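You operate a simulated robot arm through the tools that you are given. There is no shell and no other tool. Be economical: measure what you need, move in short steps, check, and stop when the job is done.

Carry out the task below with a simulated robot arm. There is one attempt and no reset: what you move stays moved.

Task
Gauge cup 639 and put it in the tray for its width.
Fine: switch the width gauge on and press its zero key once first; 55.8 to 56.2 mm goes in the green PASS tray, any other in the orange; wind the jaw open again and leave the gauge on.

The check looks at the end state, three seconds after you hand in, the way a careful person would. Anything else that was tipped, shoved, dropped, spilled or broken makes it a failure.

Robot
A 6-joint arm with a two-finger parallel gripper, fixed in place. Base frame: the origin is at the foot of the arm, x ahead of it, y to its left, z up; the work surface is at about z = 0. Lengths are in cm, angles in rad, forces in N, time in s.
With the tool pointing down near the work surface it reaches from about 14 to 58 cm from the base axis. Its first joint turns from -1.152 to 1.152 rad. Payload 2.1 kg.
Tool frame: the origin (TCP) lies between the finger pads and is the grasp point; the fingertips stand 3 cm ahead of it; z points along the fingers, y is the line along which they close. Largest opening 9.4 cm; finger width 2.8, thickness 1; the body of the gripper, 5 by 9.6 cm, starts 5.5 cm behind the TCP.
Orientation is that of the tool frame in the base frame, as a unit quaternion [x, y, z, w]. With the fingers straight down and closing along the base's y, the tool's x points along the base's -x, its y along +y and its z along -z.

Tools
- The arm moves only by the tool arm_command. Its argument "motion" is a list of rows, each an object of numbers (a shift or turn left out is 0, a gripper value left out holds the last): "grip": the opening, from 0 (shut) to 1 (fully open); "dx", "dy", "dz": the shift along the tool's x, y, z in units of 40 mm (1.0 is 40 mm); "wx", "wy", "wz": the turn, a rotation vector about the tool's x, y, z in units of 6 degrees (1.0 is 6 degrees). In form: [{"grip": .., "dx": .., "dy": .., "dz": .., "wx": .., "wy": .., "wz": ..}, ...]. A call has 1 to 20 rows; each row shifts and turns the commanded pose from where the row before left it, along the tool's axes as they then stand. A call with a number of a shift or a turn outside -1 to 1 is refused whole. Each row takes 0.2 s and may step no farther than 5 cm and 0.15 rad from the row before; otherwise, or with a gripper value out of range, the whole call is refused. Where a pose cannot be reached the arm comes as near as it can. A force on the tool above 90 N (or 10 N above the force at the start of the call, whichever is more), or a blocked arm, ends the call early, and 0.2 s more pass. Each finger travels about 7.2 cm/s and halts on what it meets, pressing with about 29 N; the grip force reading is that of the motor and also rises with nothing between the fingers. The clock runs only during rows and for 0.2 s after the last one: add rows that do not move to give the fingers time. The reply holds the time, the measured pose of the TCP, the force on the tool along the base axes, the opening and the grip force, in the units named above and with some noise.
- Cameras (640 x 400 px; columns grow to the right, rows downward): "scene" is fixed at [6.12, -37.84, 48.69]; the picture's right is [0.69, -0.72, 0.00], its down [-0.39, -0.37, -0.84] and it looks along [0.61, 0.59, -0.53] (base axes); focal length 319 px, centre (320, 200). "wrist" rides on the gripper at [-3.7, 0, -5.8] in the tool frame; the picture's right is [0.00, -1.00, 0.00], its down [0.97, 0.00, -0.24] and it looks along [0.24, 0.00, 0.97] (tool axes); focal length 218 px, centre (320, 200). There is no depth. A picture from a camera that has moved, and an enlarged one, comes with that camera's place and axes in the base frame and with its lens.
- snapshot(camera): a new picture of that camera. No time passes.
- zoom(camera, box): a new picture of the part [left, top, right, bottom] of that camera's present view, enlarged. No time passes.
- finish_job(): hands the job in; it is judged then, once.

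Go step by step. Nothing tells you positions but the pictures and the camera data: compare them with the known pose of the tool, close in by small moves and look again before you grip or let go. The budget is 120 turns and 68 pictures, counting those below and the enlarged ones. Unless the task says otherwise, let go and move clear before handing in, and close with one line.

The tools are called as a command line: name --argument value ..., lists and objects as JSON in quotes. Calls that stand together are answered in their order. arm_command: Moves the arm, as the interface text tells. Its arguments: {"type":"object","properties":{"motion":{"type":"array"}},"required":["motion"]} The other tools are called the same way: snapshot (camera) takes a picture; zoom (camera, box) takes an enlarged picture of a part of a camera's view; finish_job () hands the job in.

At the start:

```text
clock: 0.0
eef_pos: [26.6, -6.56, 32.52]
tcp_rot: [0.0, 1.0, 0.0, 0.0]
contact_force: [0.1, 0.3, 1.0]
opening: 9.39
gripper_force: 0.1
```

scene: 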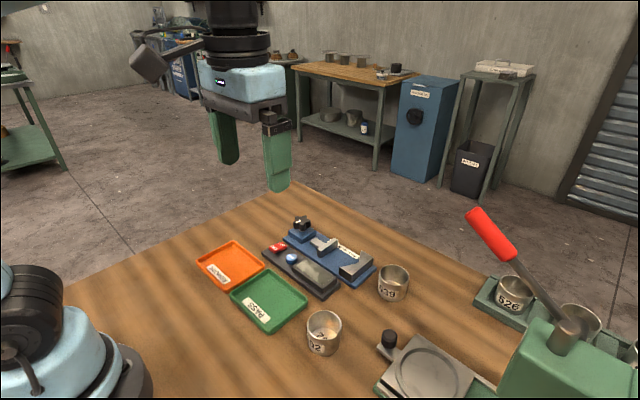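
wrist: 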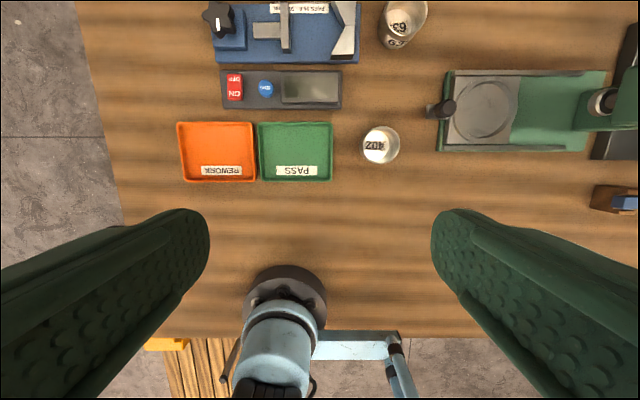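

I see two trays, a width gauge with console, several cups, and a press. I'll zoom in to read the labels and the gauge.

zoom --camera "scene" --box '[180, 200, 420, 350]'

zoom --camera "wrist" --box '[160, 0, 440, 190]'

zoom --camera "scene" --box '[360, 240, 640, 400]'

```text
2.67 times, centred on (300, 275) of scene
camera zoom: at [6.12, -37.84, 48.69], right [0.69, -0.72, 0.0], down [-0.39, -0.37, -0.84], along [0.61, 0.59, -0.53], focal length 851 px, centre (373, 0)
```

zoom: 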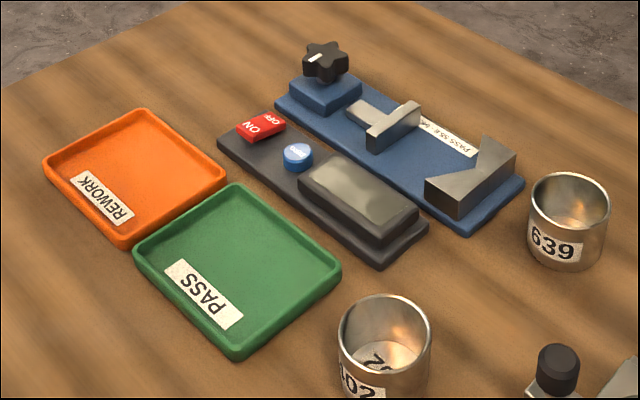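

```text
2.11 times, centred on (300, 95) of wrist
camera zoom: at [30.19, -6.46, 38.38], right [0.0, -1.0, 0.0], down [-0.97, 0.0, 0.24], along [-0.24, 0.0, -0.97], focal length 460 px, centre (362, 421)
```

zoom: 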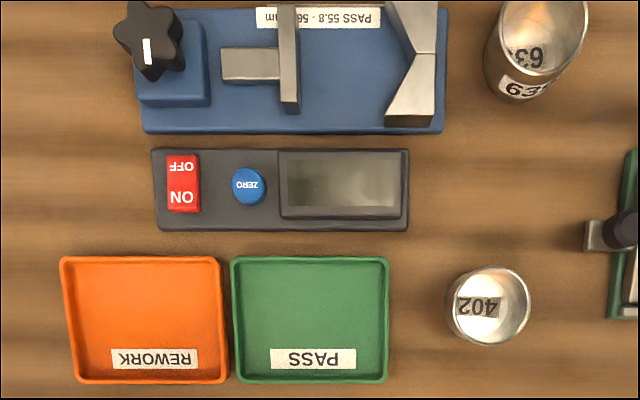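

```text
2.29 times, centred on (500, 320) of scene
camera zoom: at [6.12, -37.84, 48.69], right [0.69, -0.72, 0.0], down [-0.39, -0.37, -0.84], along [0.61, 0.59, -0.53], focal length 730 px, centre (-91, -74)
```

zoom: 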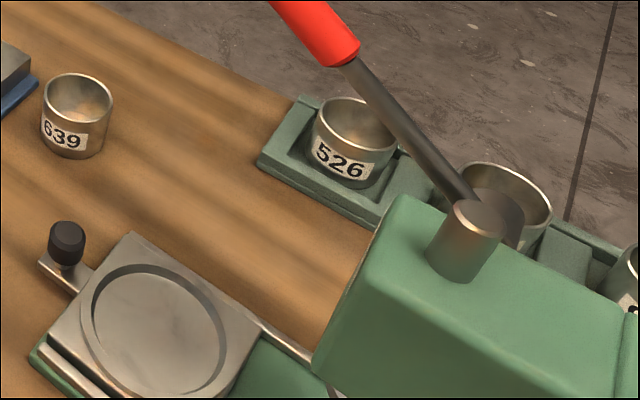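

Cup 639 stands at about (47.6, -17.4), the rocker switch at about (38.8, 6.5), the ZERO key at about (38.6, 1.7) and the knob at about (46, 7). I'll move closer for a better look at the gauge.

arm_command --motion '[{"dx": -0.37, "dy": 0.52, "dz": 0.62}, {"dx": -0.37, "dy": 0.52, "dz": 0.62}, {"dx": -0.37, "dy": 0.52, "dz": 0.62}, {"dx": -0.37, "dy": 0.52, "dz": 0.62}, {"dx": -0.37, "dy": 0.52, "dz": 0.62}, {}]'

snapshot --camera "wrist"

```text
clock: 1.4
eef_pos: [33.94, 4.0, 20.07]
tcp_rot: [0.001, 1.0, 0.001, -0.001]
contact_force: [-0.6, -0.1, 0.0]
opening: 9.38
gripper_force: 0.1
```

```text
62 pictures are left
camera wrist: at [37.61, 4.0, 25.91], right [0.0, -1.0, 0.0], down [-0.97, 0.0, 0.24], along [-0.24, 0.0, -0.97], focal length 218 px, centre (320, 200)
```

wrist: 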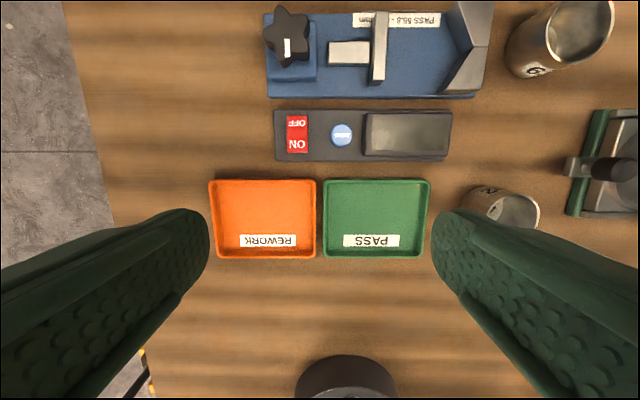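

The rocker's ON end is at about (37.7, 6.45) and ZERO at about (38.7, 1.8), with tops around z 2.4. I'll close the fingers and go above the ON end.

arm_command --motion '[{"grip": 0, "dx": -0.272, "dy": 0.204, "dz": 0.9}, {"dx": -0.272, "dy": 0.204, "dz": 0.9}, {"dx": -0.272, "dy": 0.204, "dz": 0.9}, {}, {}]'

snapshot --camera "wrist"

zoom --camera "scene" --box '[180, 150, 420, 300]'

```text
clock: 2.6
eef_pos: [37.22, 6.33, 9.31]
tcp_rot: [0.0, 1.0, 0.0, 0.0]
contact_force: [0.9, -0.5, 0.5]
opening: 0.0
gripper_force: 29.0
```

```text
61 pictures are left
camera wrist: at [40.94, 6.43, 15.21], right [0.0, -1.0, 0.0], down [-0.97, 0.0, 0.24], along [-0.24, 0.0, -0.97], focal length 218 px, centre (320, 200)
```

wrist: 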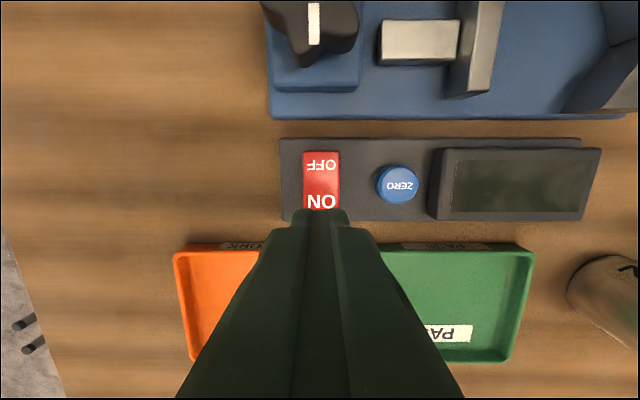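

```text
2.67 times, centred on (300, 225) of scene
camera zoom: at [6.12, -37.84, 48.69], right [0.69, -0.72, 0.0], down [-0.39, -0.37, -0.84], along [0.61, 0.59, -0.53], focal length 851 px, centre (373, 133)
```

zoom: 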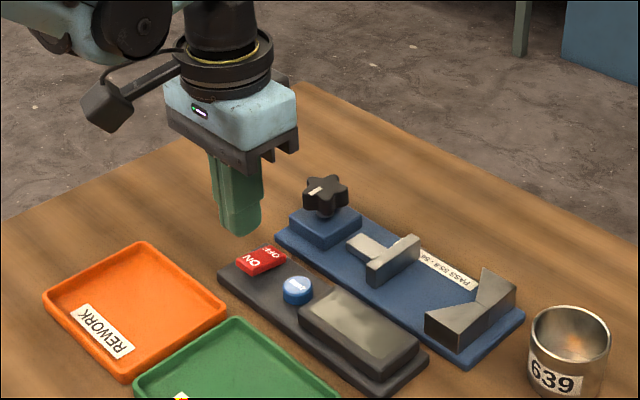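

The closed fingertips are right above the ON end, with the tip at z≈6.3. I'm descending gently.

arm_command --motion '[{"dz": 0.4}, {"dz": 0.35}, {"dz": 0.07}, {"dz": 0.07}, {}]'

zoom --camera "scene" --box '[240, 200, 400, 300]'

```text
clock: 3.8
eef_pos: [37.31, 6.35, 5.68]
tcp_rot: [0.0, 1.0, 0.001, 0.0]
contact_force: [-1.1, 0.0, 1.1]
opening: 0.0
gripper_force: 29.0
```

```text
4.00 times, centred on (320, 250) of scene
camera zoom: at [6.12, -37.84, 48.69], right [0.69, -0.72, 0.0], down [-0.39, -0.37, -0.84], along [0.61, 0.59, -0.53], focal length 1277 px, centre (320, 0)
```

zoom: 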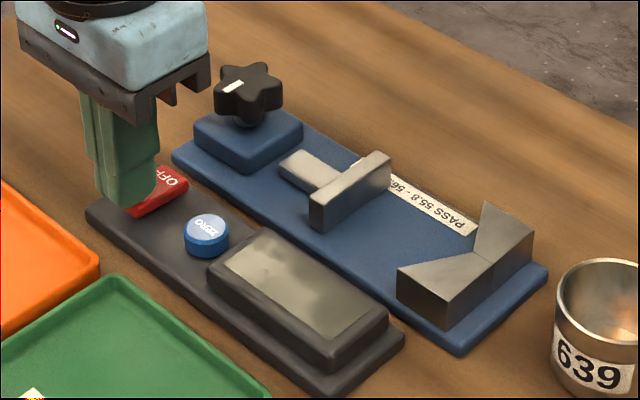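

Tip is at about z 2.7, with no contact yet. I'm continuing in 1–2 mm steps.

arm_command --motion '[{"dz": 0.04}, {"dz": 0.04}, {"dz": 0.04}, {}]'

zoom --camera "scene" --box '[240, 200, 400, 300]'

```text
clock: 4.5
eef_pos: [37.17, 6.37, 5.6]
tcp_rot: [0.0, 1.0, 0.0, -0.003]
contact_force: [-5.9, 0.8, 15.8]
opening: 0.0
gripper_force: 28.9
stopped in row 3: the force on the tool passed its limit (the readings are from after the stop); the commanded pose is now the measured one
```

```text
4.00 times, centred on (320, 250) of scene
camera zoom: at [6.12, -37.84, 48.69], right [0.69, -0.72, 0.0], down [-0.39, -0.37, -0.84], along [0.61, 0.59, -0.53], focal length 1277 px, centre (320, 0)
```

zoom: 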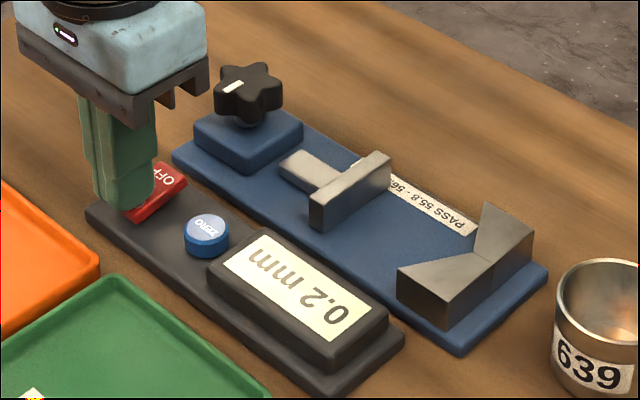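

The display lit and reads 0.2 mm. I'm lifting and moving over ZERO.

arm_command --motion '[{"dz": -0.4}, {"dz": -0.4}, {"dy": -0.57, "dx": -0.19}, {"dy": -0.57, "dx": -0.19}, {}]'

snapshot --camera "wrist"

zoom --camera "scene" --box '[240, 200, 400, 300]'

```text
clock: 5.7
eef_pos: [38.87, 1.75, 8.59]
tcp_rot: [0.0, 1.0, 0.001, -0.003]
contact_force: [0.2, 0.2, 0.0]
opening: 0.0
gripper_force: 29.3
```

```text
57 pictures are left
camera wrist: at [42.34, 1.79, 14.57], right [0.0, -1.0, 0.0], down [-0.97, 0.0, 0.24], along [-0.24, 0.0, -0.97], focal length 218 px, centre (320, 200)
```

wrist: 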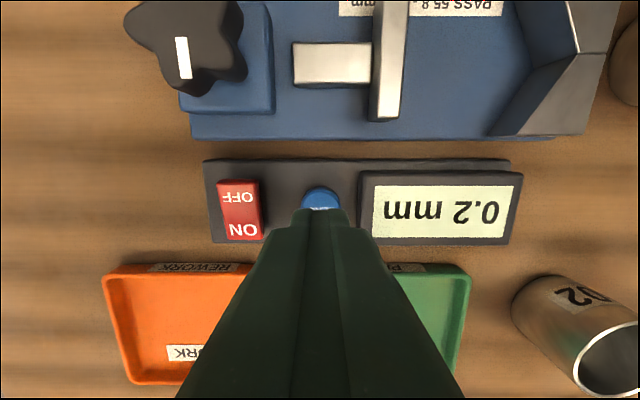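

```text
4.00 times, centred on (320, 250) of scene
camera zoom: at [6.12, -37.84, 48.69], right [0.69, -0.72, 0.0], down [-0.39, -0.37, -0.84], along [0.61, 0.59, -0.53], focal length 1277 px, centre (320, 0)
```

zoom: 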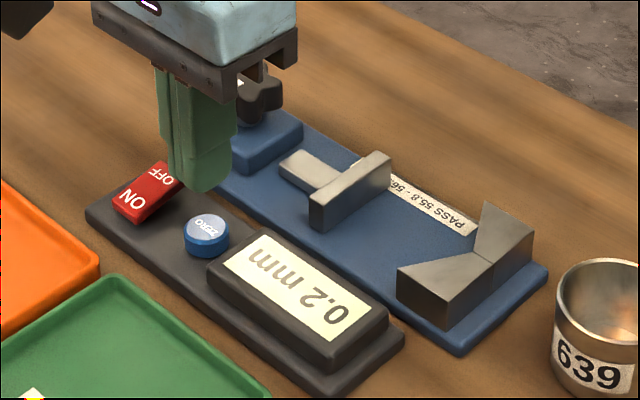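

The switch shows ON latched, and the tip is centred over ZERO. I'm pressing once, gently, and then lifting.

arm_command --motion '[{"dz": 0.4}, {"dz": 0.3}, {"dz": 0.05}, {"dz": 0.04}, {"dz": 0.04}, {"dz": 0.04}, {}]'

zoom --camera "scene" --box '[240, 200, 400, 300]'

```text
clock: 7.3
eef_pos: [38.75, 1.77, 5.3]
tcp_rot: [0.0, 1.0, 0.0, -0.003]
contact_force: [-0.8, -0.1, 1.1]
opening: 0.0
gripper_force: 28.9
```

```text
4.00 times, centred on (320, 250) of scene
camera zoom: at [6.12, -37.84, 48.69], right [0.69, -0.72, 0.0], down [-0.39, -0.37, -0.84], along [0.61, 0.59, -0.53], focal length 1277 px, centre (320, 0)
```

zoom: 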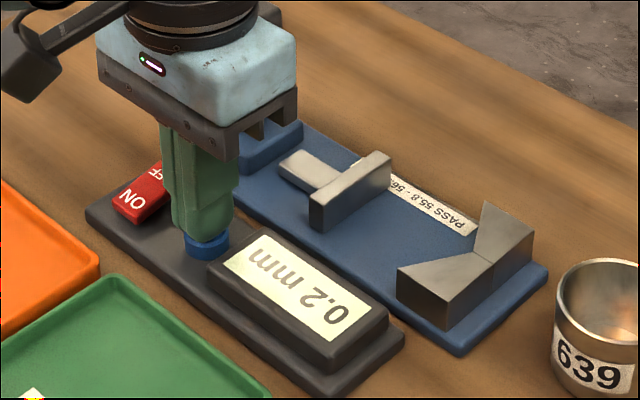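

Nearly touching. I'll go on in 1 mm steps.

arm_command --motion '[{"dz": 0.03}, {"dz": 0.03}, {"dz": 0.03}, {}]'

zoom --camera "scene" --box '[240, 200, 400, 300]'

```text
clock: 8.3
eef_pos: [38.75, 1.83, 4.93]
tcp_rot: [0.0, 1.0, -0.001, -0.003]
contact_force: [-0.1, -0.6, 10.0]
opening: 0.0
gripper_force: 29.3
```

```text
4.00 times, centred on (320, 250) of scene
camera zoom: at [6.12, -37.84, 48.69], right [0.69, -0.72, 0.0], down [-0.39, -0.37, -0.84], along [0.61, 0.59, -0.53], focal length 1277 px, centre (320, 0)
```

zoom: 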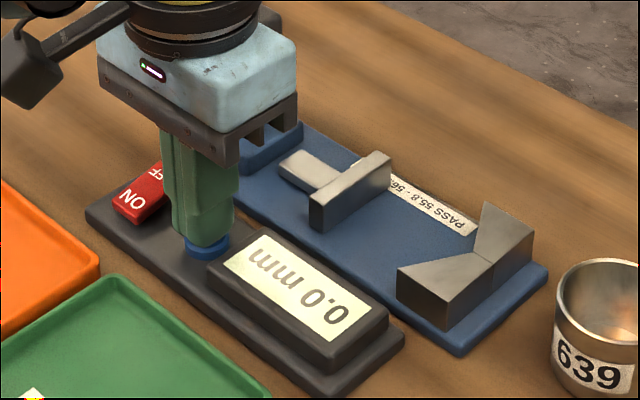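

The gauge is zeroed (0.0 mm). I'm lifting away and opening for a top view of the gauge and the cup.

arm_command --motion '[{"dz": -0.5}, {"dz": -0.9}, {"dz": -0.9, "dy": -0.3, "dx": -0.3}, {"dz": -0.6, "dy": -0.7, "dx": -0.3, "grip": 1}, {"dy": -0.9, "dx": -0.4}, {"dy": -0.4, "dx": -0.3}, {}, {}]'

snapshot --camera "wrist"

zoom --camera "scene" --box '[260, 200, 420, 300]'

```text
clock: 10.1
eef_pos: [44.07, -7.38, 16.47]
tcp_rot: [-0.001, 1.0, 0.0, -0.003]
contact_force: [0.6, -0.2, -0.6]
opening: 9.4
gripper_force: 0.0
```

```text
53 pictures are left
camera wrist: at [47.63, -7.36, 22.33], right [0.0, -1.0, 0.0], down [-0.97, 0.0, 0.24], along [-0.24, 0.0, -0.97], focal length 218 px, centre (320, 200)
```

wrist: 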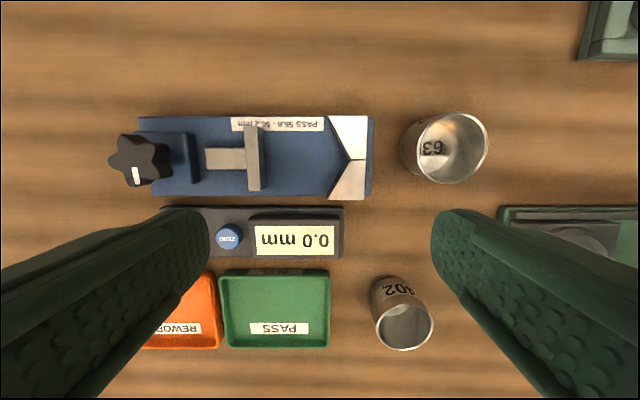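

```text
4.00 times, centred on (340, 250) of scene
camera zoom: at [6.12, -37.84, 48.69], right [0.69, -0.72, 0.0], down [-0.39, -0.37, -0.84], along [0.61, 0.59, -0.53], focal length 1277 px, centre (240, 0)
```

zoom: 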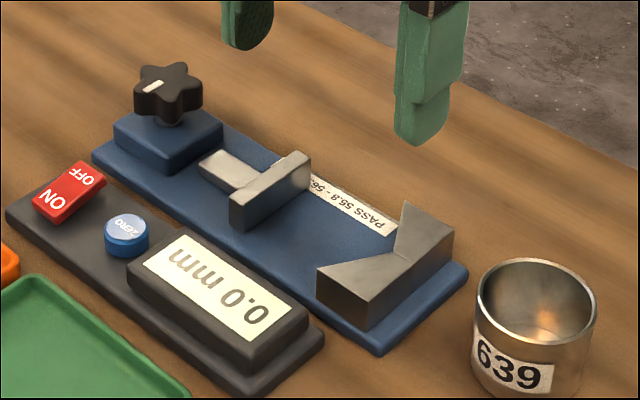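

Gauge layout: V apex is at about (46.5, -9.8), the jaw face at about y -2.3, and the V top at z≈3. Gripping the cup along x will clear the V and jaw, so I'll turn the gripper 90° and look again.

arm_command --motion '[{"wz": 1}, {"wz": 1}, {"wz": 1}, {"wz": 1}, {"wz": 1}, {"wz": 1}, {"wz": 1}, {"wz": 1}, {"wz": 1}, {"wz": 1}, {"wz": 1}, {"wz": 1}, {"wz": 1}, {"wz": 1}, {"wz": 1}, {}]'

snapshot --camera "wrist"

```text
clock: 13.5
eef_pos: [44.06, -7.37, 16.44]
tcp_rot: [0.708, 0.707, -0.001, -0.002]
contact_force: [-0.8, 0.0, -0.7]
opening: 9.42
gripper_force: 0.0
```

```text
51 pictures are left
camera wrist: at [43.93, -11.02, 22.34], right [-1.0, 0.0, 0.01], down [0.0, 0.97, 0.24], along [0.0, 0.24, -0.97], focal length 218 px, centre (320, 200)
```

wrist: 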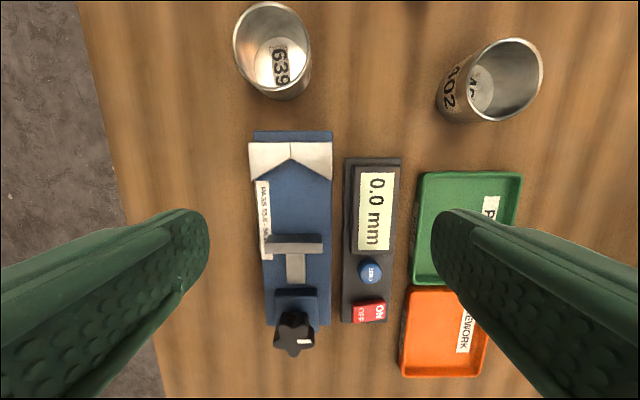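

Orientation is as intended (tool x = +Y, tool y = +X). I'm moving above the cup.

arm_command --motion '[{"dx": -0.65, "dy": 0.21, "dz": 0.2}, {"dx": -0.65, "dy": 0.21, "dz": 0.2}, {"dx": -0.65, "dy": 0.21, "dz": 0.3}, {"dx": -0.65, "dy": 0.21, "dz": 0.4}, {}]'

snapshot --camera "wrist"

snapshot --camera "scene"

```text
clock: 14.7
eef_pos: [47.38, -17.85, 11.98]
tcp_rot: [0.708, 0.706, -0.002, -0.002]
contact_force: [0.1, -0.1, -0.7]
opening: 9.44
gripper_force: 0.0
```

```text
50 pictures are left
camera wrist: at [47.29, -21.5, 17.94], right [-1.0, 0.0, 0.01], down [0.0, 0.97, 0.24], along [-0.01, 0.24, -0.97], focal length 218 px, centre (320, 200)
```

wrist: 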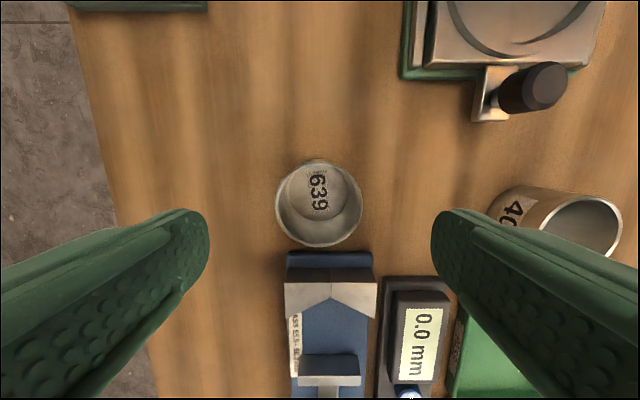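

```text
49 pictures are left
```

scene: 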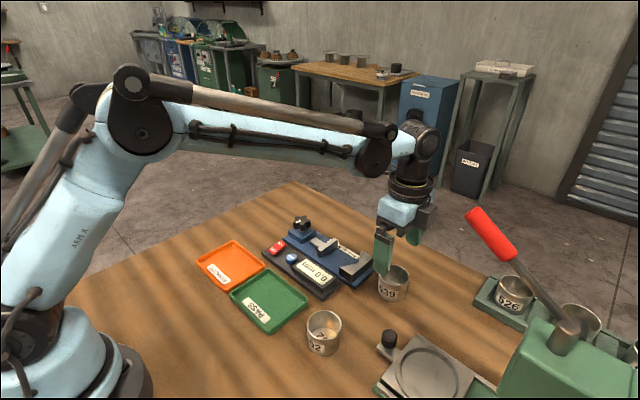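

The cup is centred between the open fingers at about (47.3, -17.8), and the rim is at z≈4.3. I'm going down to TCP z≈4.9 so that about 2.4 cm of wall is gripped.

arm_command --motion '[{"dz": 0.5}, {"dz": 0.5}, {"dz": 0.4}, {"dz": 0.37}, {}]'

snapshot --camera "wrist"

zoom --camera "scene" --box '[320, 210, 480, 310]'

```text
clock: 15.9
eef_pos: [47.13, -17.89, 4.9]
tcp_rot: [0.708, 0.707, -0.001, -0.002]
contact_force: [0.3, 0.9, -0.1]
opening: 9.4
gripper_force: 0.0
```

```text
48 pictures are left
camera wrist: at [47.22, -21.42, 10.81], right [-1.0, 0.0, 0.01], down [0.0, 0.97, 0.24], along [0.0, 0.24, -0.97], focal length 218 px, centre (320, 200)
```

wrist: 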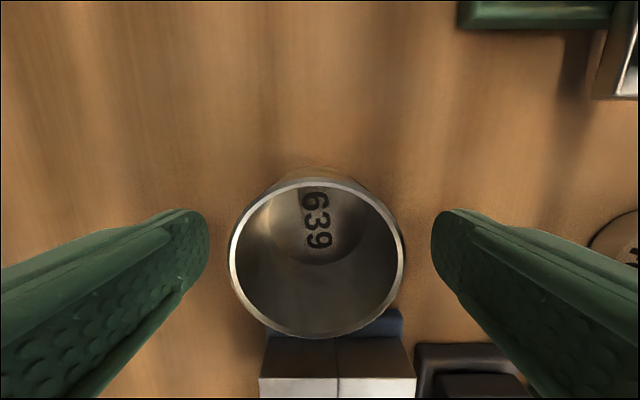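

```text
4.00 times, centred on (400, 260) of scene
camera zoom: at [6.12, -37.84, 48.69], right [0.69, -0.72, 0.0], down [-0.39, -0.37, -0.84], along [0.61, 0.59, -0.53], focal length 1277 px, centre (0, -40)
```

zoom: 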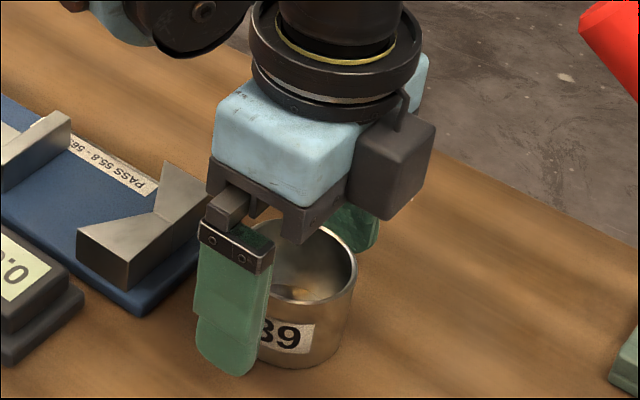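

Centred in both directions. I'm closing on the cup and lifting slightly.

arm_command --motion '[{"grip": 0}, {}, {}, {}, {"dz": -0.2}, {}]'

snapshot --camera "wrist"

```text
clock: 17.3
eef_pos: [47.43, -17.72, 5.85]
tcp_rot: [0.707, 0.707, -0.001, -0.002]
contact_force: [0.4, -0.6, 0.1]
opening: 5.45
gripper_force: 29.1
```

```text
46 pictures are left
camera wrist: at [47.24, -21.43, 11.64], right [-1.0, 0.0, 0.01], down [0.0, 0.97, 0.24], along [0.0, 0.24, -0.97], focal length 218 px, centre (320, 200)
```

wrist: 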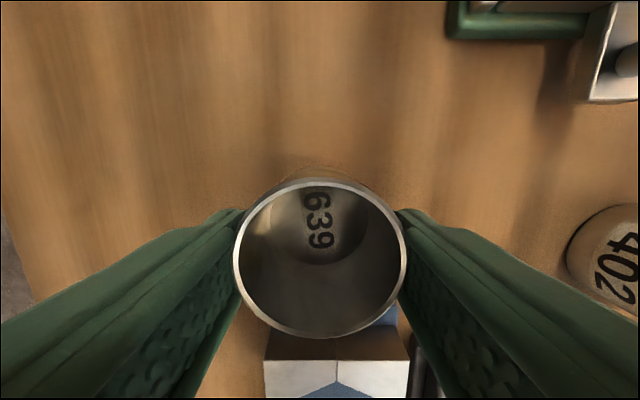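

The cup is held and lifted. I'm raising it and carrying it over the gauge, aiming for a centre of (46.5, -6.4).

arm_command --motion '[{"dz": -0.6}, {"dz": -0.9}, {"dx": 0.7, "dy": -0.05}, {"dx": 0.7, "dy": -0.05}, {"dx": 0.7, "dy": -0.05}, {"dx": 0.73, "dy": -0.05}, {}]'

snapshot --camera "wrist"

zoom --camera "scene" --box '[240, 190, 400, 290]'

```text
clock: 18.9
eef_pos: [46.65, -6.33, 11.86]
tcp_rot: [0.707, 0.707, -0.002, -0.001]
contact_force: [0.5, -0.3, 0.0]
opening: 5.48
gripper_force: 29.1
```

```text
45 pictures are left
camera wrist: at [46.53, -10.0, 17.73], right [-1.0, 0.0, 0.01], down [0.0, 0.97, 0.24], along [0.0, 0.24, -0.97], focal length 218 px, centre (320, 200)
```

wrist: 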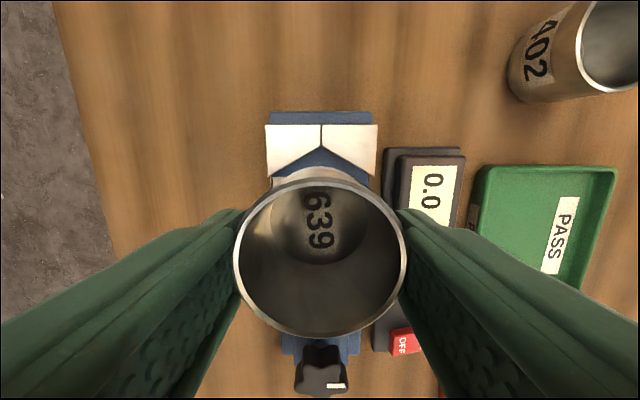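

```text
4.00 times, centred on (320, 240) of scene
camera zoom: at [6.12, -37.84, 48.69], right [0.69, -0.72, 0.0], down [-0.39, -0.37, -0.84], along [0.61, 0.59, -0.53], focal length 1277 px, centre (320, 40)
```

zoom: 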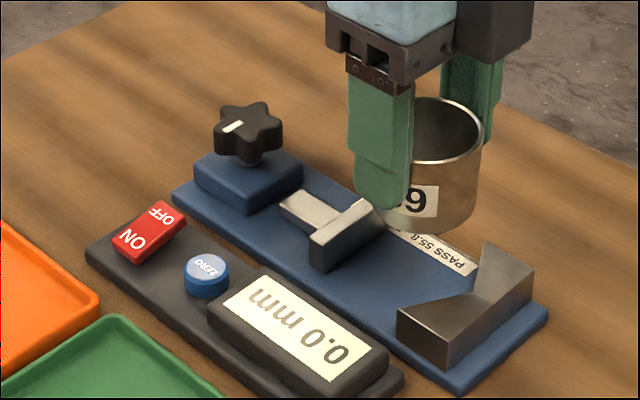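

Aligned over the gauge: 0.4 cm clear of the V and about 1.2 cm clear of the jaw. I'm lowering most of the way.

arm_command --motion '[{"dz": 0.5}, {"dz": 0.45}, {"dz": 0.4}, {}]'

zoom --camera "scene" --box '[260, 200, 400, 288]'

```text
clock: 19.9
eef_pos: [46.57, -6.44, 6.25]
tcp_rot: [0.706, 0.708, -0.002, -0.001]
contact_force: [0.3, 0.0, -0.6]
opening: 5.48
gripper_force: 29.0
```

```text
4.55 times, centred on (330, 244) of scene
camera zoom: at [6.12, -37.84, 48.69], right [0.69, -0.72, 0.0], down [-0.39, -0.37, -0.84], along [0.61, 0.59, -0.53], focal length 1451 px, centre (274, 0)
```

zoom: 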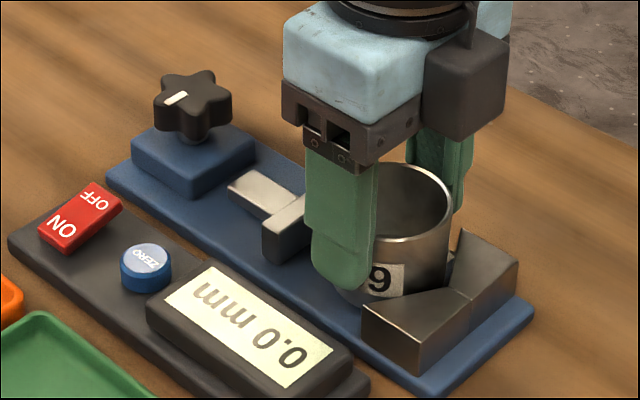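

Good clearance on both sides. I'm lowering in 1 mm steps until contact with the base plate.

arm_command --motion '[{"dz": 0.04}, {"dz": 0.03}, {"dz": 0.03}, {"dz": 0.03}, {}]'

```text
clock: 21.1
eef_pos: [46.58, -6.42, 5.98]
tcp_rot: [0.707, 0.707, -0.002, -0.002]
contact_force: [-0.2, -0.1, 26.7]
opening: 5.49
gripper_force: 29.4
```

The cup rests on the plate. I'm relieving the push slightly and opening partway so the fingers stay clear of the console.

arm_command --motion '[{"dz": -0.04}, {"grip": 0.77}, {}, {}, {}]'

zoom --camera "scene" --box '[260, 200, 400, 288]'

snapshot --camera "wrist"

```text
clock: 22.3
eef_pos: [46.46, -6.43, 5.97]
tcp_rot: [0.707, 0.707, -0.002, -0.002]
contact_force: [-0.6, 0.0, 0.0]
opening: 7.24
gripper_force: 0.0
```

```text
4.55 times, centred on (330, 244) of scene
camera zoom: at [6.12, -37.84, 48.69], right [0.69, -0.72, 0.0], down [-0.39, -0.37, -0.84], along [0.61, 0.59, -0.53], focal length 1451 px, centre (274, 0)
```

zoom: 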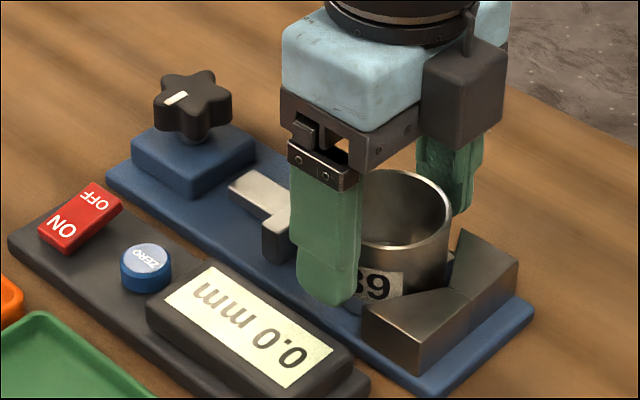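

```text
41 pictures are left
camera wrist: at [46.42, -10.09, 11.89], right [-1.0, 0.0, 0.01], down [0.0, 0.97, 0.24], along [0.0, 0.24, -0.97], focal length 218 px, centre (320, 200)
```

wrist: 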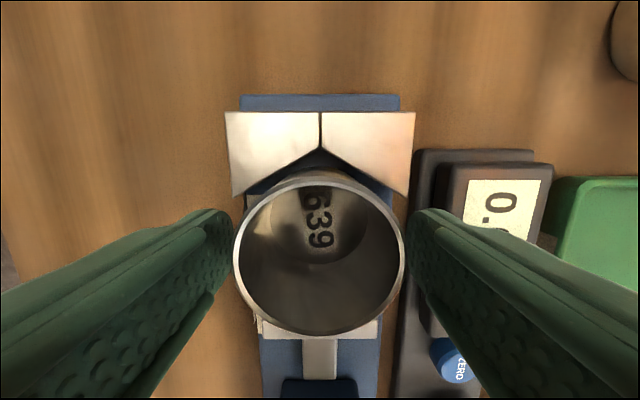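

The cup stands free in the gauge. I'm lifting straight up and moving over the knob for a look.

arm_command --motion '[{"dz": -0.5}, {"dz": -0.8}, {"dz": -0.9}, {"dx": 0.6}, {"dx": 0.7}, {"dx": 0.7}, {"dx": 0.6}, {"dx": 0.4}, {}]'

snapshot --camera "wrist"

zoom --camera "scene" --box '[260, 190, 400, 278]'

```text
clock: 24.3
eef_pos: [46.58, 5.58, 14.82]
tcp_rot: [0.708, 0.707, -0.003, -0.002]
contact_force: [0.1, 0.3, -0.5]
opening: 7.25
gripper_force: 0.1
```

```text
40 pictures are left
camera wrist: at [46.43, 1.95, 20.74], right [-1.0, 0.0, 0.01], down [0.0, 0.97, 0.24], along [0.0, 0.24, -0.97], focal length 218 px, centre (320, 200)
```

wrist: 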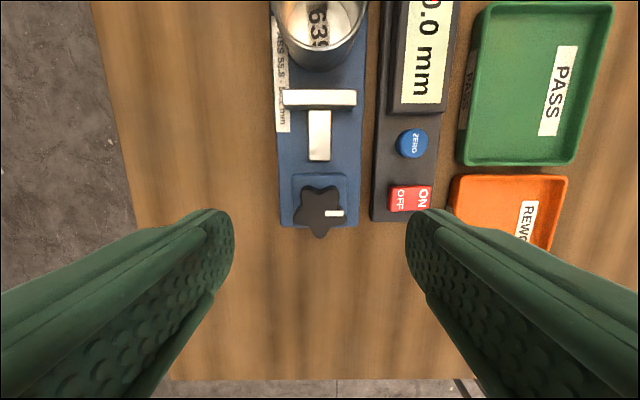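

```text
4.55 times, centred on (330, 234) of scene
camera zoom: at [6.12, -37.84, 48.69], right [0.69, -0.72, 0.0], down [-0.39, -0.37, -0.84], along [0.61, 0.59, -0.53], focal length 1451 px, centre (274, 46)
```

zoom: 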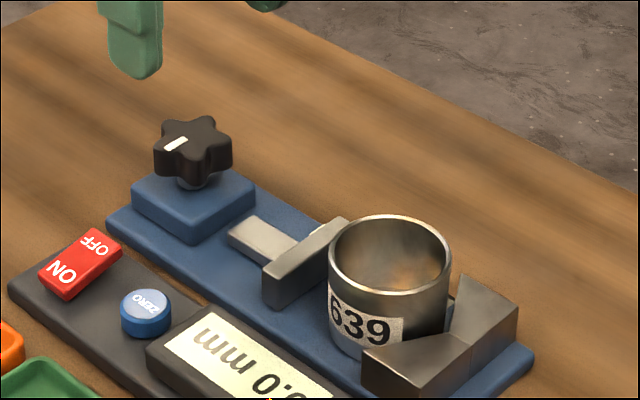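

The knob is at about (46.45, 6.6), with its top at z≈5.5 and a diameter of about 3.8. I'm centring and descending around it.

arm_command --motion '[{"dx": 0.26, "dz": 0.5}, {"dz": 0.5}, {"dz": 0.4}, {}]'

snapshot --camera "wrist"

zoom --camera "scene" --box '[260, 190, 400, 278]'

```text
clock: 25.3
eef_pos: [46.43, 6.61, 9.25]
tcp_rot: [0.707, 0.708, -0.002, -0.001]
contact_force: [-0.7, 0.9, 0.5]
opening: 7.24
gripper_force: 0.1
```

```text
38 pictures are left
camera wrist: at [46.44, 2.97, 15.11], right [-1.0, 0.0, 0.01], down [0.0, 0.97, 0.24], along [0.0, 0.24, -0.97], focal length 218 px, centre (320, 200)
```

wrist: 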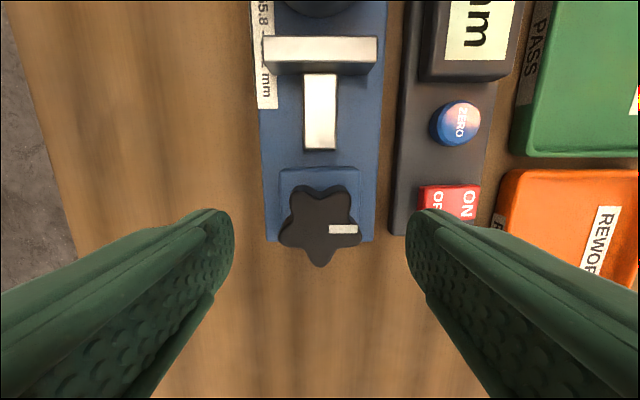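

```text
4.55 times, centred on (330, 234) of scene
camera zoom: at [6.12, -37.84, 48.69], right [0.69, -0.72, 0.0], down [-0.39, -0.37, -0.84], along [0.61, 0.59, -0.53], focal length 1451 px, centre (274, 46)
```

zoom: 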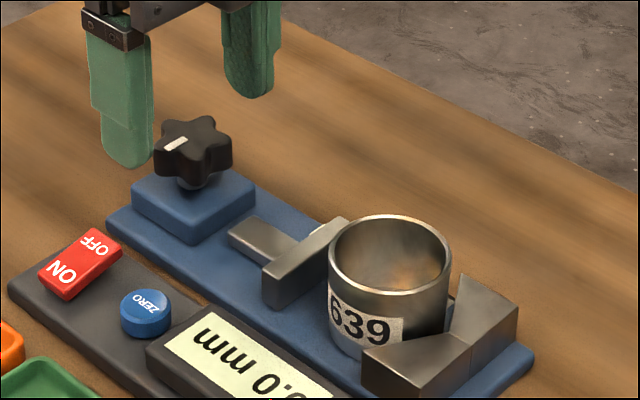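

Centred on the knob. I'm lowering to tip z≈3.9, gripping and turning 30° clockwise as a test.

arm_command --motion '[{"dz": 0.3}, {"dz": 0.28}, {"grip": 0}, {}, {}, {}, {"wz": 1}, {"wz": 1}, {"wz": 1}, {"wz": 1}, {"wz": 1}, {}]'

zoom --camera "scene" --box '[260, 190, 400, 278]'

```text
clock: 27.9
eef_pos: [46.44, 6.58, 6.99]
tcp_rot: [0.867, 0.498, -0.002, -0.001]
contact_force: [-2.6, 0.8, -7.1]
opening: 3.95
gripper_force: 44.9
```

```text
4.55 times, centred on (330, 234) of scene
camera zoom: at [6.13, -37.84, 48.69], right [0.69, -0.72, 0.0], down [-0.39, -0.37, -0.84], along [0.61, 0.59, -0.53], focal length 1451 px, centre (274, 46)
```

zoom: 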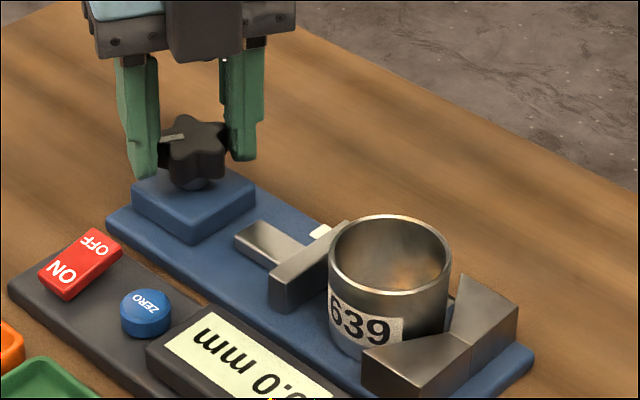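

Clockwise closes the jaw, roughly 0.4 cm per 30°. I'll continue.

arm_command --motion '[{"wz": 1}, {"wz": 1}, {"wz": 1}, {"wz": 1}, {"wz": 1}, {"wz": 1}, {"wz": 1}, {}]'

zoom --camera "scene" --box '[260, 200, 400, 288]'

```text
clock: 29.7
eef_pos: [46.47, 6.59, 6.85]
tcp_rot: [0.988, 0.155, -0.002, -0.001]
contact_force: [1.9, 2.2, 13.0]
opening: 3.96
gripper_force: 44.7
```

```text
4.55 times, centred on (330, 244) of scene
camera zoom: at [6.12, -37.84, 48.69], right [0.69, -0.72, 0.0], down [-0.39, -0.37, -0.84], along [0.61, 0.59, -0.53], focal length 1451 px, centre (274, 0)
```

zoom: 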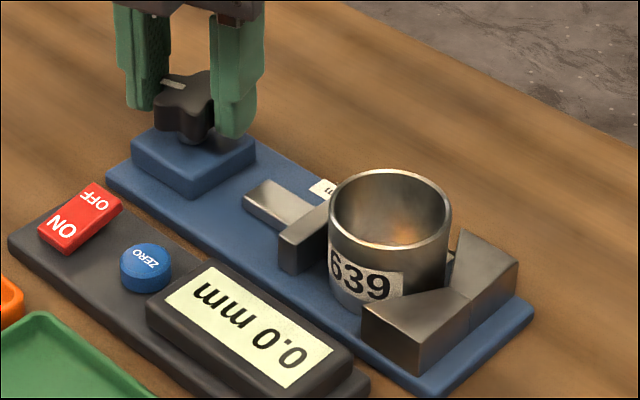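

The jaw is nearing the cup. I'm continuing.

arm_command --motion '[{"wz": 1}, {"wz": 1}, {"wz": 1}, {"wz": 1}, {"wz": 1}, {}]'

zoom --camera "scene" --box '[260, 200, 400, 288]'

```text
clock: 30.2
eef_pos: [46.44, 6.5, 6.88]
tcp_rot: [0.992, 0.121, -0.002, -0.032]
contact_force: [0.1, 3.9, -3.0]
opening: 4.08
gripper_force: 44.9
out of reach, approached as far as the arm can: row 1, 2
stopped in row 2: the force on the tool passed its limit (the readings are from after the stop); the commanded pose is now the measured one
```

```text
4.55 times, centred on (330, 244) of scene
camera zoom: at [6.12, -37.84, 48.69], right [0.69, -0.72, 0.0], down [-0.39, -0.37, -0.84], along [0.61, 0.59, -0.53], focal length 1451 px, centre (274, 0)
```

zoom: 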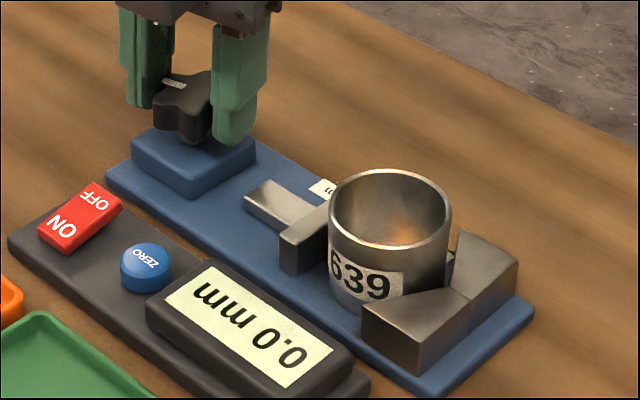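

I hit the wrist's turning limit. I'm releasing, lifting, correcting the small tilt, turning back 108° (three star steps) and checking before I regrip.

arm_command --motion '[{"grip": 0.7}, {}, {}, {"wx": -0.6}, {"dz": -0.6}, {"wz": -1}, {"wz": -1}, {"wz": -1}, {"wz": -1}, {"wz": -1}, {"wz": -1}, {"wz": -1}, {"wz": -1}, {"wz": -1}, {"wz": -1}]'

arm_command --motion '[{"wz": -1}, {"wz": -1}, {"wz": -1}, {"wz": -1}, {"wz": -1}, {"wz": -1}, {"wz": -1}, {"wz": -1}, {}]'

snapshot --camera "wrist"

zoom --camera "scene" --box '[260, 200, 400, 288]'

```text
clock: 33.4
eef_pos: [46.54, 5.46, 9.12]
tcp_rot: [0.799, 0.602, 0.002, 0.0]
contact_force: [-0.1, 0.4, -0.3]
opening: 6.56
gripper_force: 0.0
out of reach, approached as far as the arm can: row 4
```

```text
clock: 35.4
eef_pos: [46.58, 5.54, 9.2]
tcp_rot: [0.485, 0.874, 0.002, 0.001]
contact_force: [-1.1, -0.4, 0.7]
opening: 6.56
gripper_force: 0.0
```

```text
33 pictures are left
camera wrist: at [48.4, 2.45, 15.09], right [-0.85, -0.53, 0.0], down [-0.51, 0.82, 0.24], along [-0.12, 0.21, -0.97], focal length 218 px, centre (320, 200)
```

wrist: 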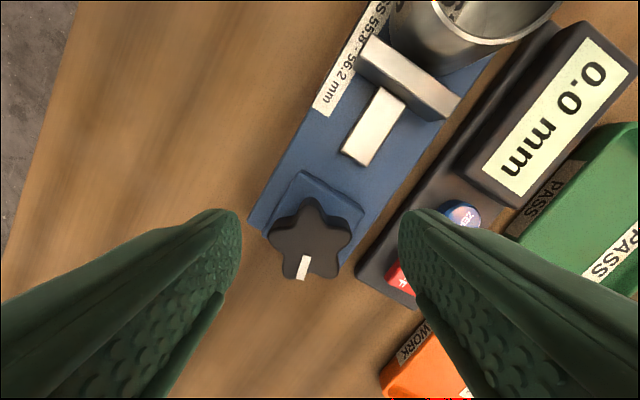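

```text
4.55 times, centred on (330, 244) of scene
camera zoom: at [6.12, -37.84, 48.69], right [0.69, -0.72, 0.0], down [-0.39, -0.37, -0.84], along [0.61, 0.59, -0.53], focal length 1451 px, centre (274, 0)
```

zoom: 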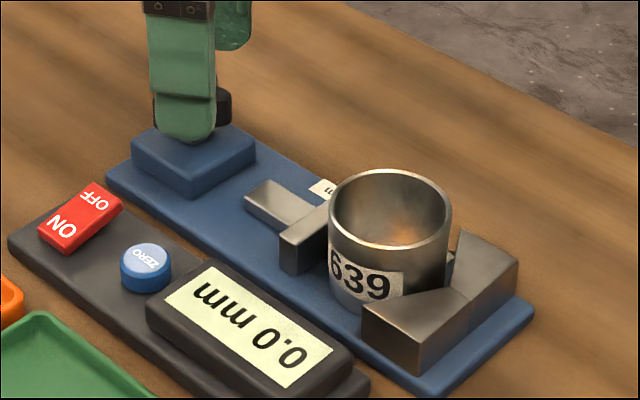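

The knob is symmetric between the fingers, but the tool is about 1 cm off along y. I'm shifting over, then descending, gripping and turning 42°.

arm_command --motion '[{"dx": 0.225, "dy": 0.105}, {}, {"dz": 0.3}, {"dz": 0.27}, {"grip": 0}, {}, {}, {}, {"wz": 1}, {"wz": 1}, {"wz": 1}, {"wz": 1}, {"wz": 1}, {"wz": 1}, {"wz": 1}, {}]'

zoom --camera "scene" --box '[260, 200, 400, 288]'

```text
clock: 38.8
eef_pos: [46.42, 6.6, 6.79]
tcp_rot: [0.767, 0.642, 0.001, -0.001]
contact_force: [7.7, 8.9, -7.0]
opening: 3.98
gripper_force: 44.7
```

```text
4.55 times, centred on (330, 244) of scene
camera zoom: at [6.13, -37.84, 48.69], right [0.69, -0.72, 0.0], down [-0.39, -0.37, -0.84], along [0.61, 0.59, -0.54], focal length 1451 px, centre (274, 0)
```

zoom: 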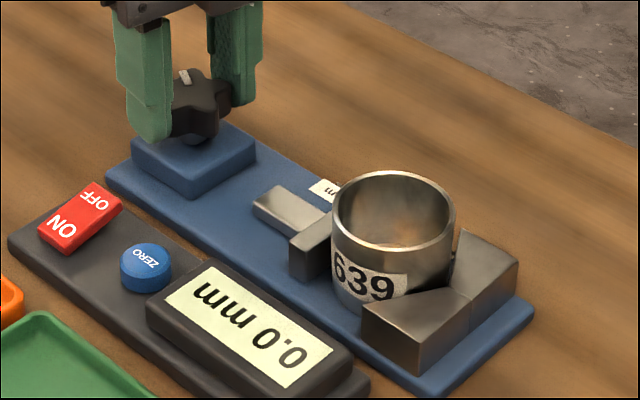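

The jaw has started pushing the cup toward the V. I'm continuing in smaller turns.

arm_command --motion '[{"wz": 0.7}, {"wz": 0.7}, {"wz": 0.7}, {"wz": 0.7}, {"wz": 0.7}, {}]'

zoom --camera "scene" --box '[260, 200, 400, 288]'

```text
clock: 40.2
eef_pos: [46.4, 6.63, 6.98]
tcp_rot: [0.871, 0.491, 0.002, -0.001]
contact_force: [10.3, 9.0, -15.8]
opening: 3.98
gripper_force: 45.3
```

```text
4.55 times, centred on (330, 244) of scene
camera zoom: at [6.13, -37.84, 48.69], right [0.69, -0.72, 0.0], down [-0.39, -0.37, -0.84], along [0.61, 0.59, -0.54], focal length 1451 px, centre (274, 0)
```

zoom: 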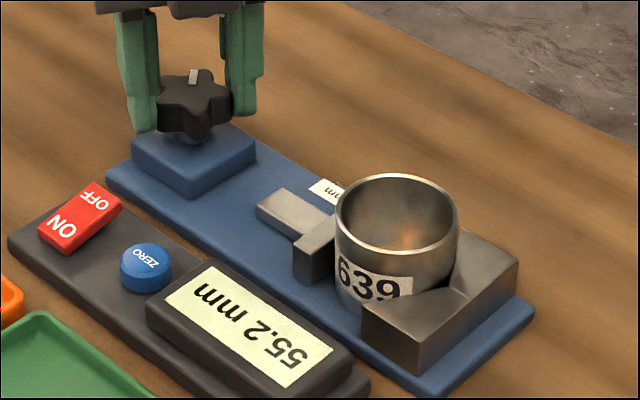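

The display now shows a reading, so I'll zoom in to read it carefully.

zoom --camera "scene" --box '[285, 250, 341, 290]'

arm_command --motion '[{"wz": 0.3}, {"wz": 0.2}, {}]'

zoom --camera "scene" --box '[285, 250, 341, 290]'

```text
10.00 times, centred on (313, 270) of scene
camera zoom: at [6.13, -37.84, 48.69], right [0.69, -0.72, 0.0], down [-0.39, -0.37, -0.84], along [0.61, 0.59, -0.54], focal length 3193 px, centre (390, -500)
```

zoom: 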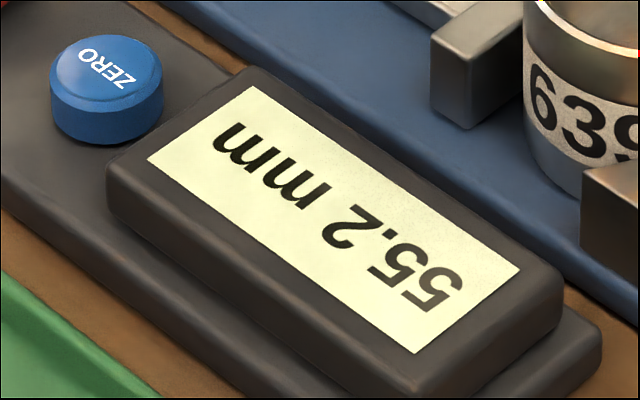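

```text
clock: 41.0
eef_pos: [46.42, 6.59, 6.89]
tcp_rot: [0.883, 0.469, 0.002, 0.0]
contact_force: [12.2, 12.4, -14.0]
opening: 3.98
gripper_force: 44.6
```

```text
10.00 times, centred on (313, 270) of scene
camera zoom: at [6.13, -37.84, 48.69], right [0.69, -0.72, 0.0], down [-0.39, -0.37, -0.84], along [0.61, 0.59, -0.54], focal length 3193 px, centre (390, -500)
```

zoom: 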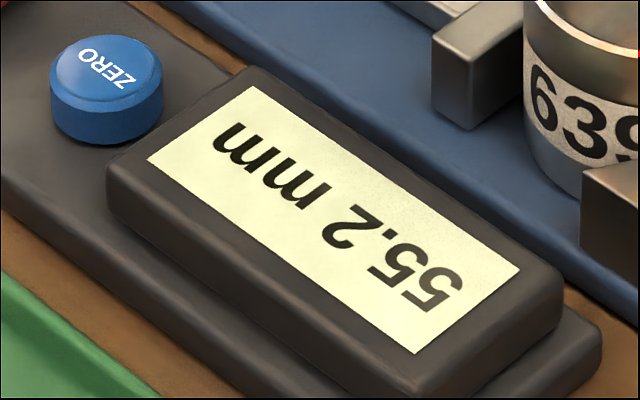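

The reading is steady at 55.2 mm, outside 55.8–56.2, so the cup goes in the orange tray. I'm winding the jaw open about 138°.

arm_command --motion '[{"wz": -1}, {"wz": -1}, {"wz": -1}, {"wz": -1}, {"wz": -1}, {"wz": -1}, {"wz": -1}, {"wz": -1}, {"wz": -1}, {"wz": -1}, {"wz": -1}, {"wz": -1}, {"wz": -1}, {"wz": -1}, {"wz": -1}, {"wz": -1}, {"wz": -1}, {"wz": -1}, {}]'

zoom --camera "scene" --box '[260, 200, 400, 288]'

```text
clock: 45.0
eef_pos: [46.53, 6.6, 6.97]
tcp_rot: [0.139, 0.99, 0.001, 0.002]
contact_force: [16.5, 14.7, -2.5]
opening: 3.97
gripper_force: 45.0
```

```text
4.55 times, centred on (330, 244) of scene
camera zoom: at [6.13, -37.84, 48.69], right [0.69, -0.72, 0.0], down [-0.39, -0.37, -0.84], along [0.61, 0.59, -0.53], focal length 1451 px, centre (274, 0)
```

zoom: 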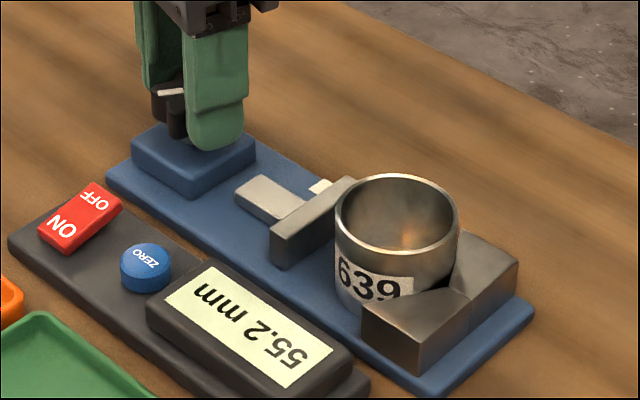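

The jaw is almost back. I'm turning 30° more to reach the original open position.

arm_command --motion '[{"wz": -1}, {"wz": -1}, {"wz": -1}, {"wz": -1}, {"wz": -1}, {}]'

zoom --camera "scene" --box '[260, 200, 400, 288]'

```text
clock: 46.4
eef_pos: [46.45, 6.7, 7.0]
tcp_rot: [-0.122, 0.993, 0.001, 0.002]
contact_force: [14.4, 17.9, -2.7]
opening: 3.98
gripper_force: 44.9
```

```text
4.55 times, centred on (330, 244) of scene
camera zoom: at [6.12, -37.84, 48.69], right [0.69, -0.72, 0.0], down [-0.39, -0.37, -0.84], along [0.61, 0.59, -0.53], focal length 1451 px, centre (274, 0)
```

zoom: 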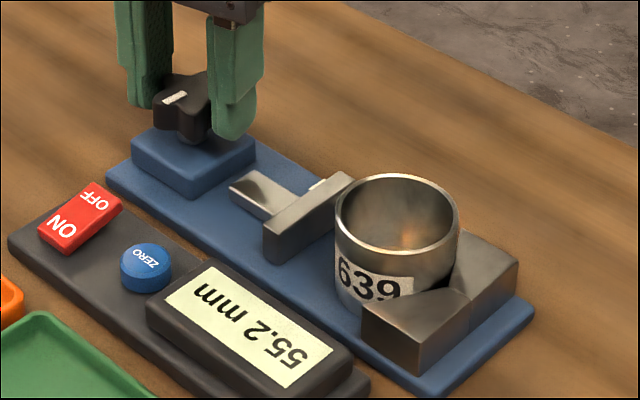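

The jaw is fully open again, with the knob mark as it was at the start. I'm releasing, rising and turning back to close along x for the cup.

arm_command --motion '[{"grip": 0.77}, {}, {}, {"dz": -0.6}, {"dz": -0.8}, {"dz": -0.6}, {"wz": 1}, {"wz": 1}, {"wz": 1}, {"wz": 1}, {"wz": 1}, {"wz": 1}, {"wz": 1}, {"wz": 1}, {"wz": 1}, {"wz": 1}, {"wz": 1}, {"wz": 1}, {"wz": 1}, {"wz": 1}]'

arm_command --motion '[{"wz": 1}, {"wz": 1}, {"wz": 1}, {"wz": 0.33}, {}]'

```text
clock: 50.6
eef_pos: [46.46, 6.51, 14.89]
tcp_rot: [0.575, 0.818, 0.002, 0.001]
contact_force: [0.1, -0.4, 1.2]
opening: 7.23
gripper_force: 0.1
```

```text
clock: 51.8
eef_pos: [46.54, 6.51, 15.07]
tcp_rot: [0.708, 0.706, 0.002, 0.0]
contact_force: [-0.5, 0.0, 0.2]
opening: 7.24
gripper_force: 0.0
```

Moving back over the cup for a check.

arm_command --motion '[{"dx": -0.8}, {"dx": -0.85}, {"dx": -0.85}, {"dx": -0.82}, {}]'

snapshot --camera "wrist"

```text
clock: 53.0
eef_pos: [46.27, -6.72, 14.87]
tcp_rot: [0.708, 0.707, 0.002, 0.001]
contact_force: [0.7, -0.1, -0.3]
opening: 7.26
gripper_force: 0.0
```

```text
25 pictures are left
camera wrist: at [46.26, -10.4, 20.82], right [-1.0, 0.0, 0.0], down [0.0, 0.97, 0.24], along [0.0, 0.24, -0.97], focal length 218 px, centre (320, 200)
```

wrist: 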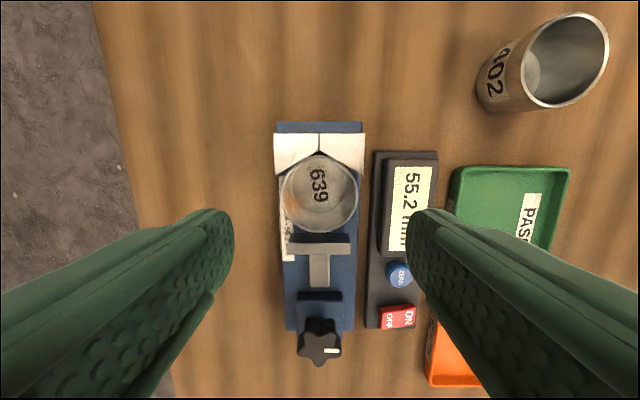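

The cup is seated in the V at about (46.35, -6.9). I'm descending with the fingertips just above the V top, then gripping and lifting slightly.

arm_command --motion '[{"dz": 0.6}, {"dz": 0.6}, {"dz": 0.5}, {"dz": 0.47}, {}]'

snapshot --camera "wrist"

```text
clock: 54.2
eef_pos: [46.35, -6.81, 6.13]
tcp_rot: [0.708, 0.706, 0.002, 0.001]
contact_force: [-0.5, 0.0, 0.2]
opening: 7.22
gripper_force: 0.1
```

```text
24 pictures are left
camera wrist: at [46.23, -10.46, 12.07], right [-1.0, 0.0, 0.0], down [0.0, 0.97, 0.24], along [0.0, 0.24, -0.97], focal length 218 px, centre (320, 200)
```

wrist: 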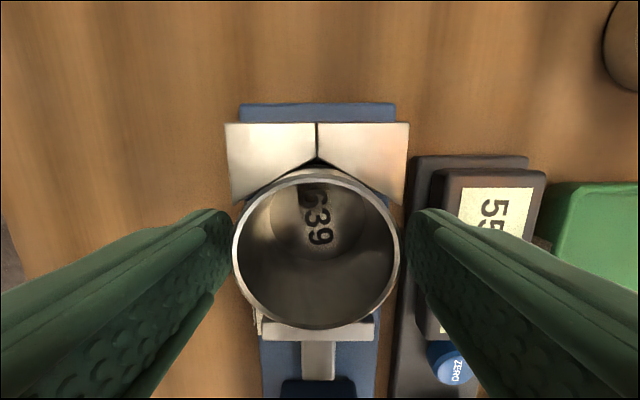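

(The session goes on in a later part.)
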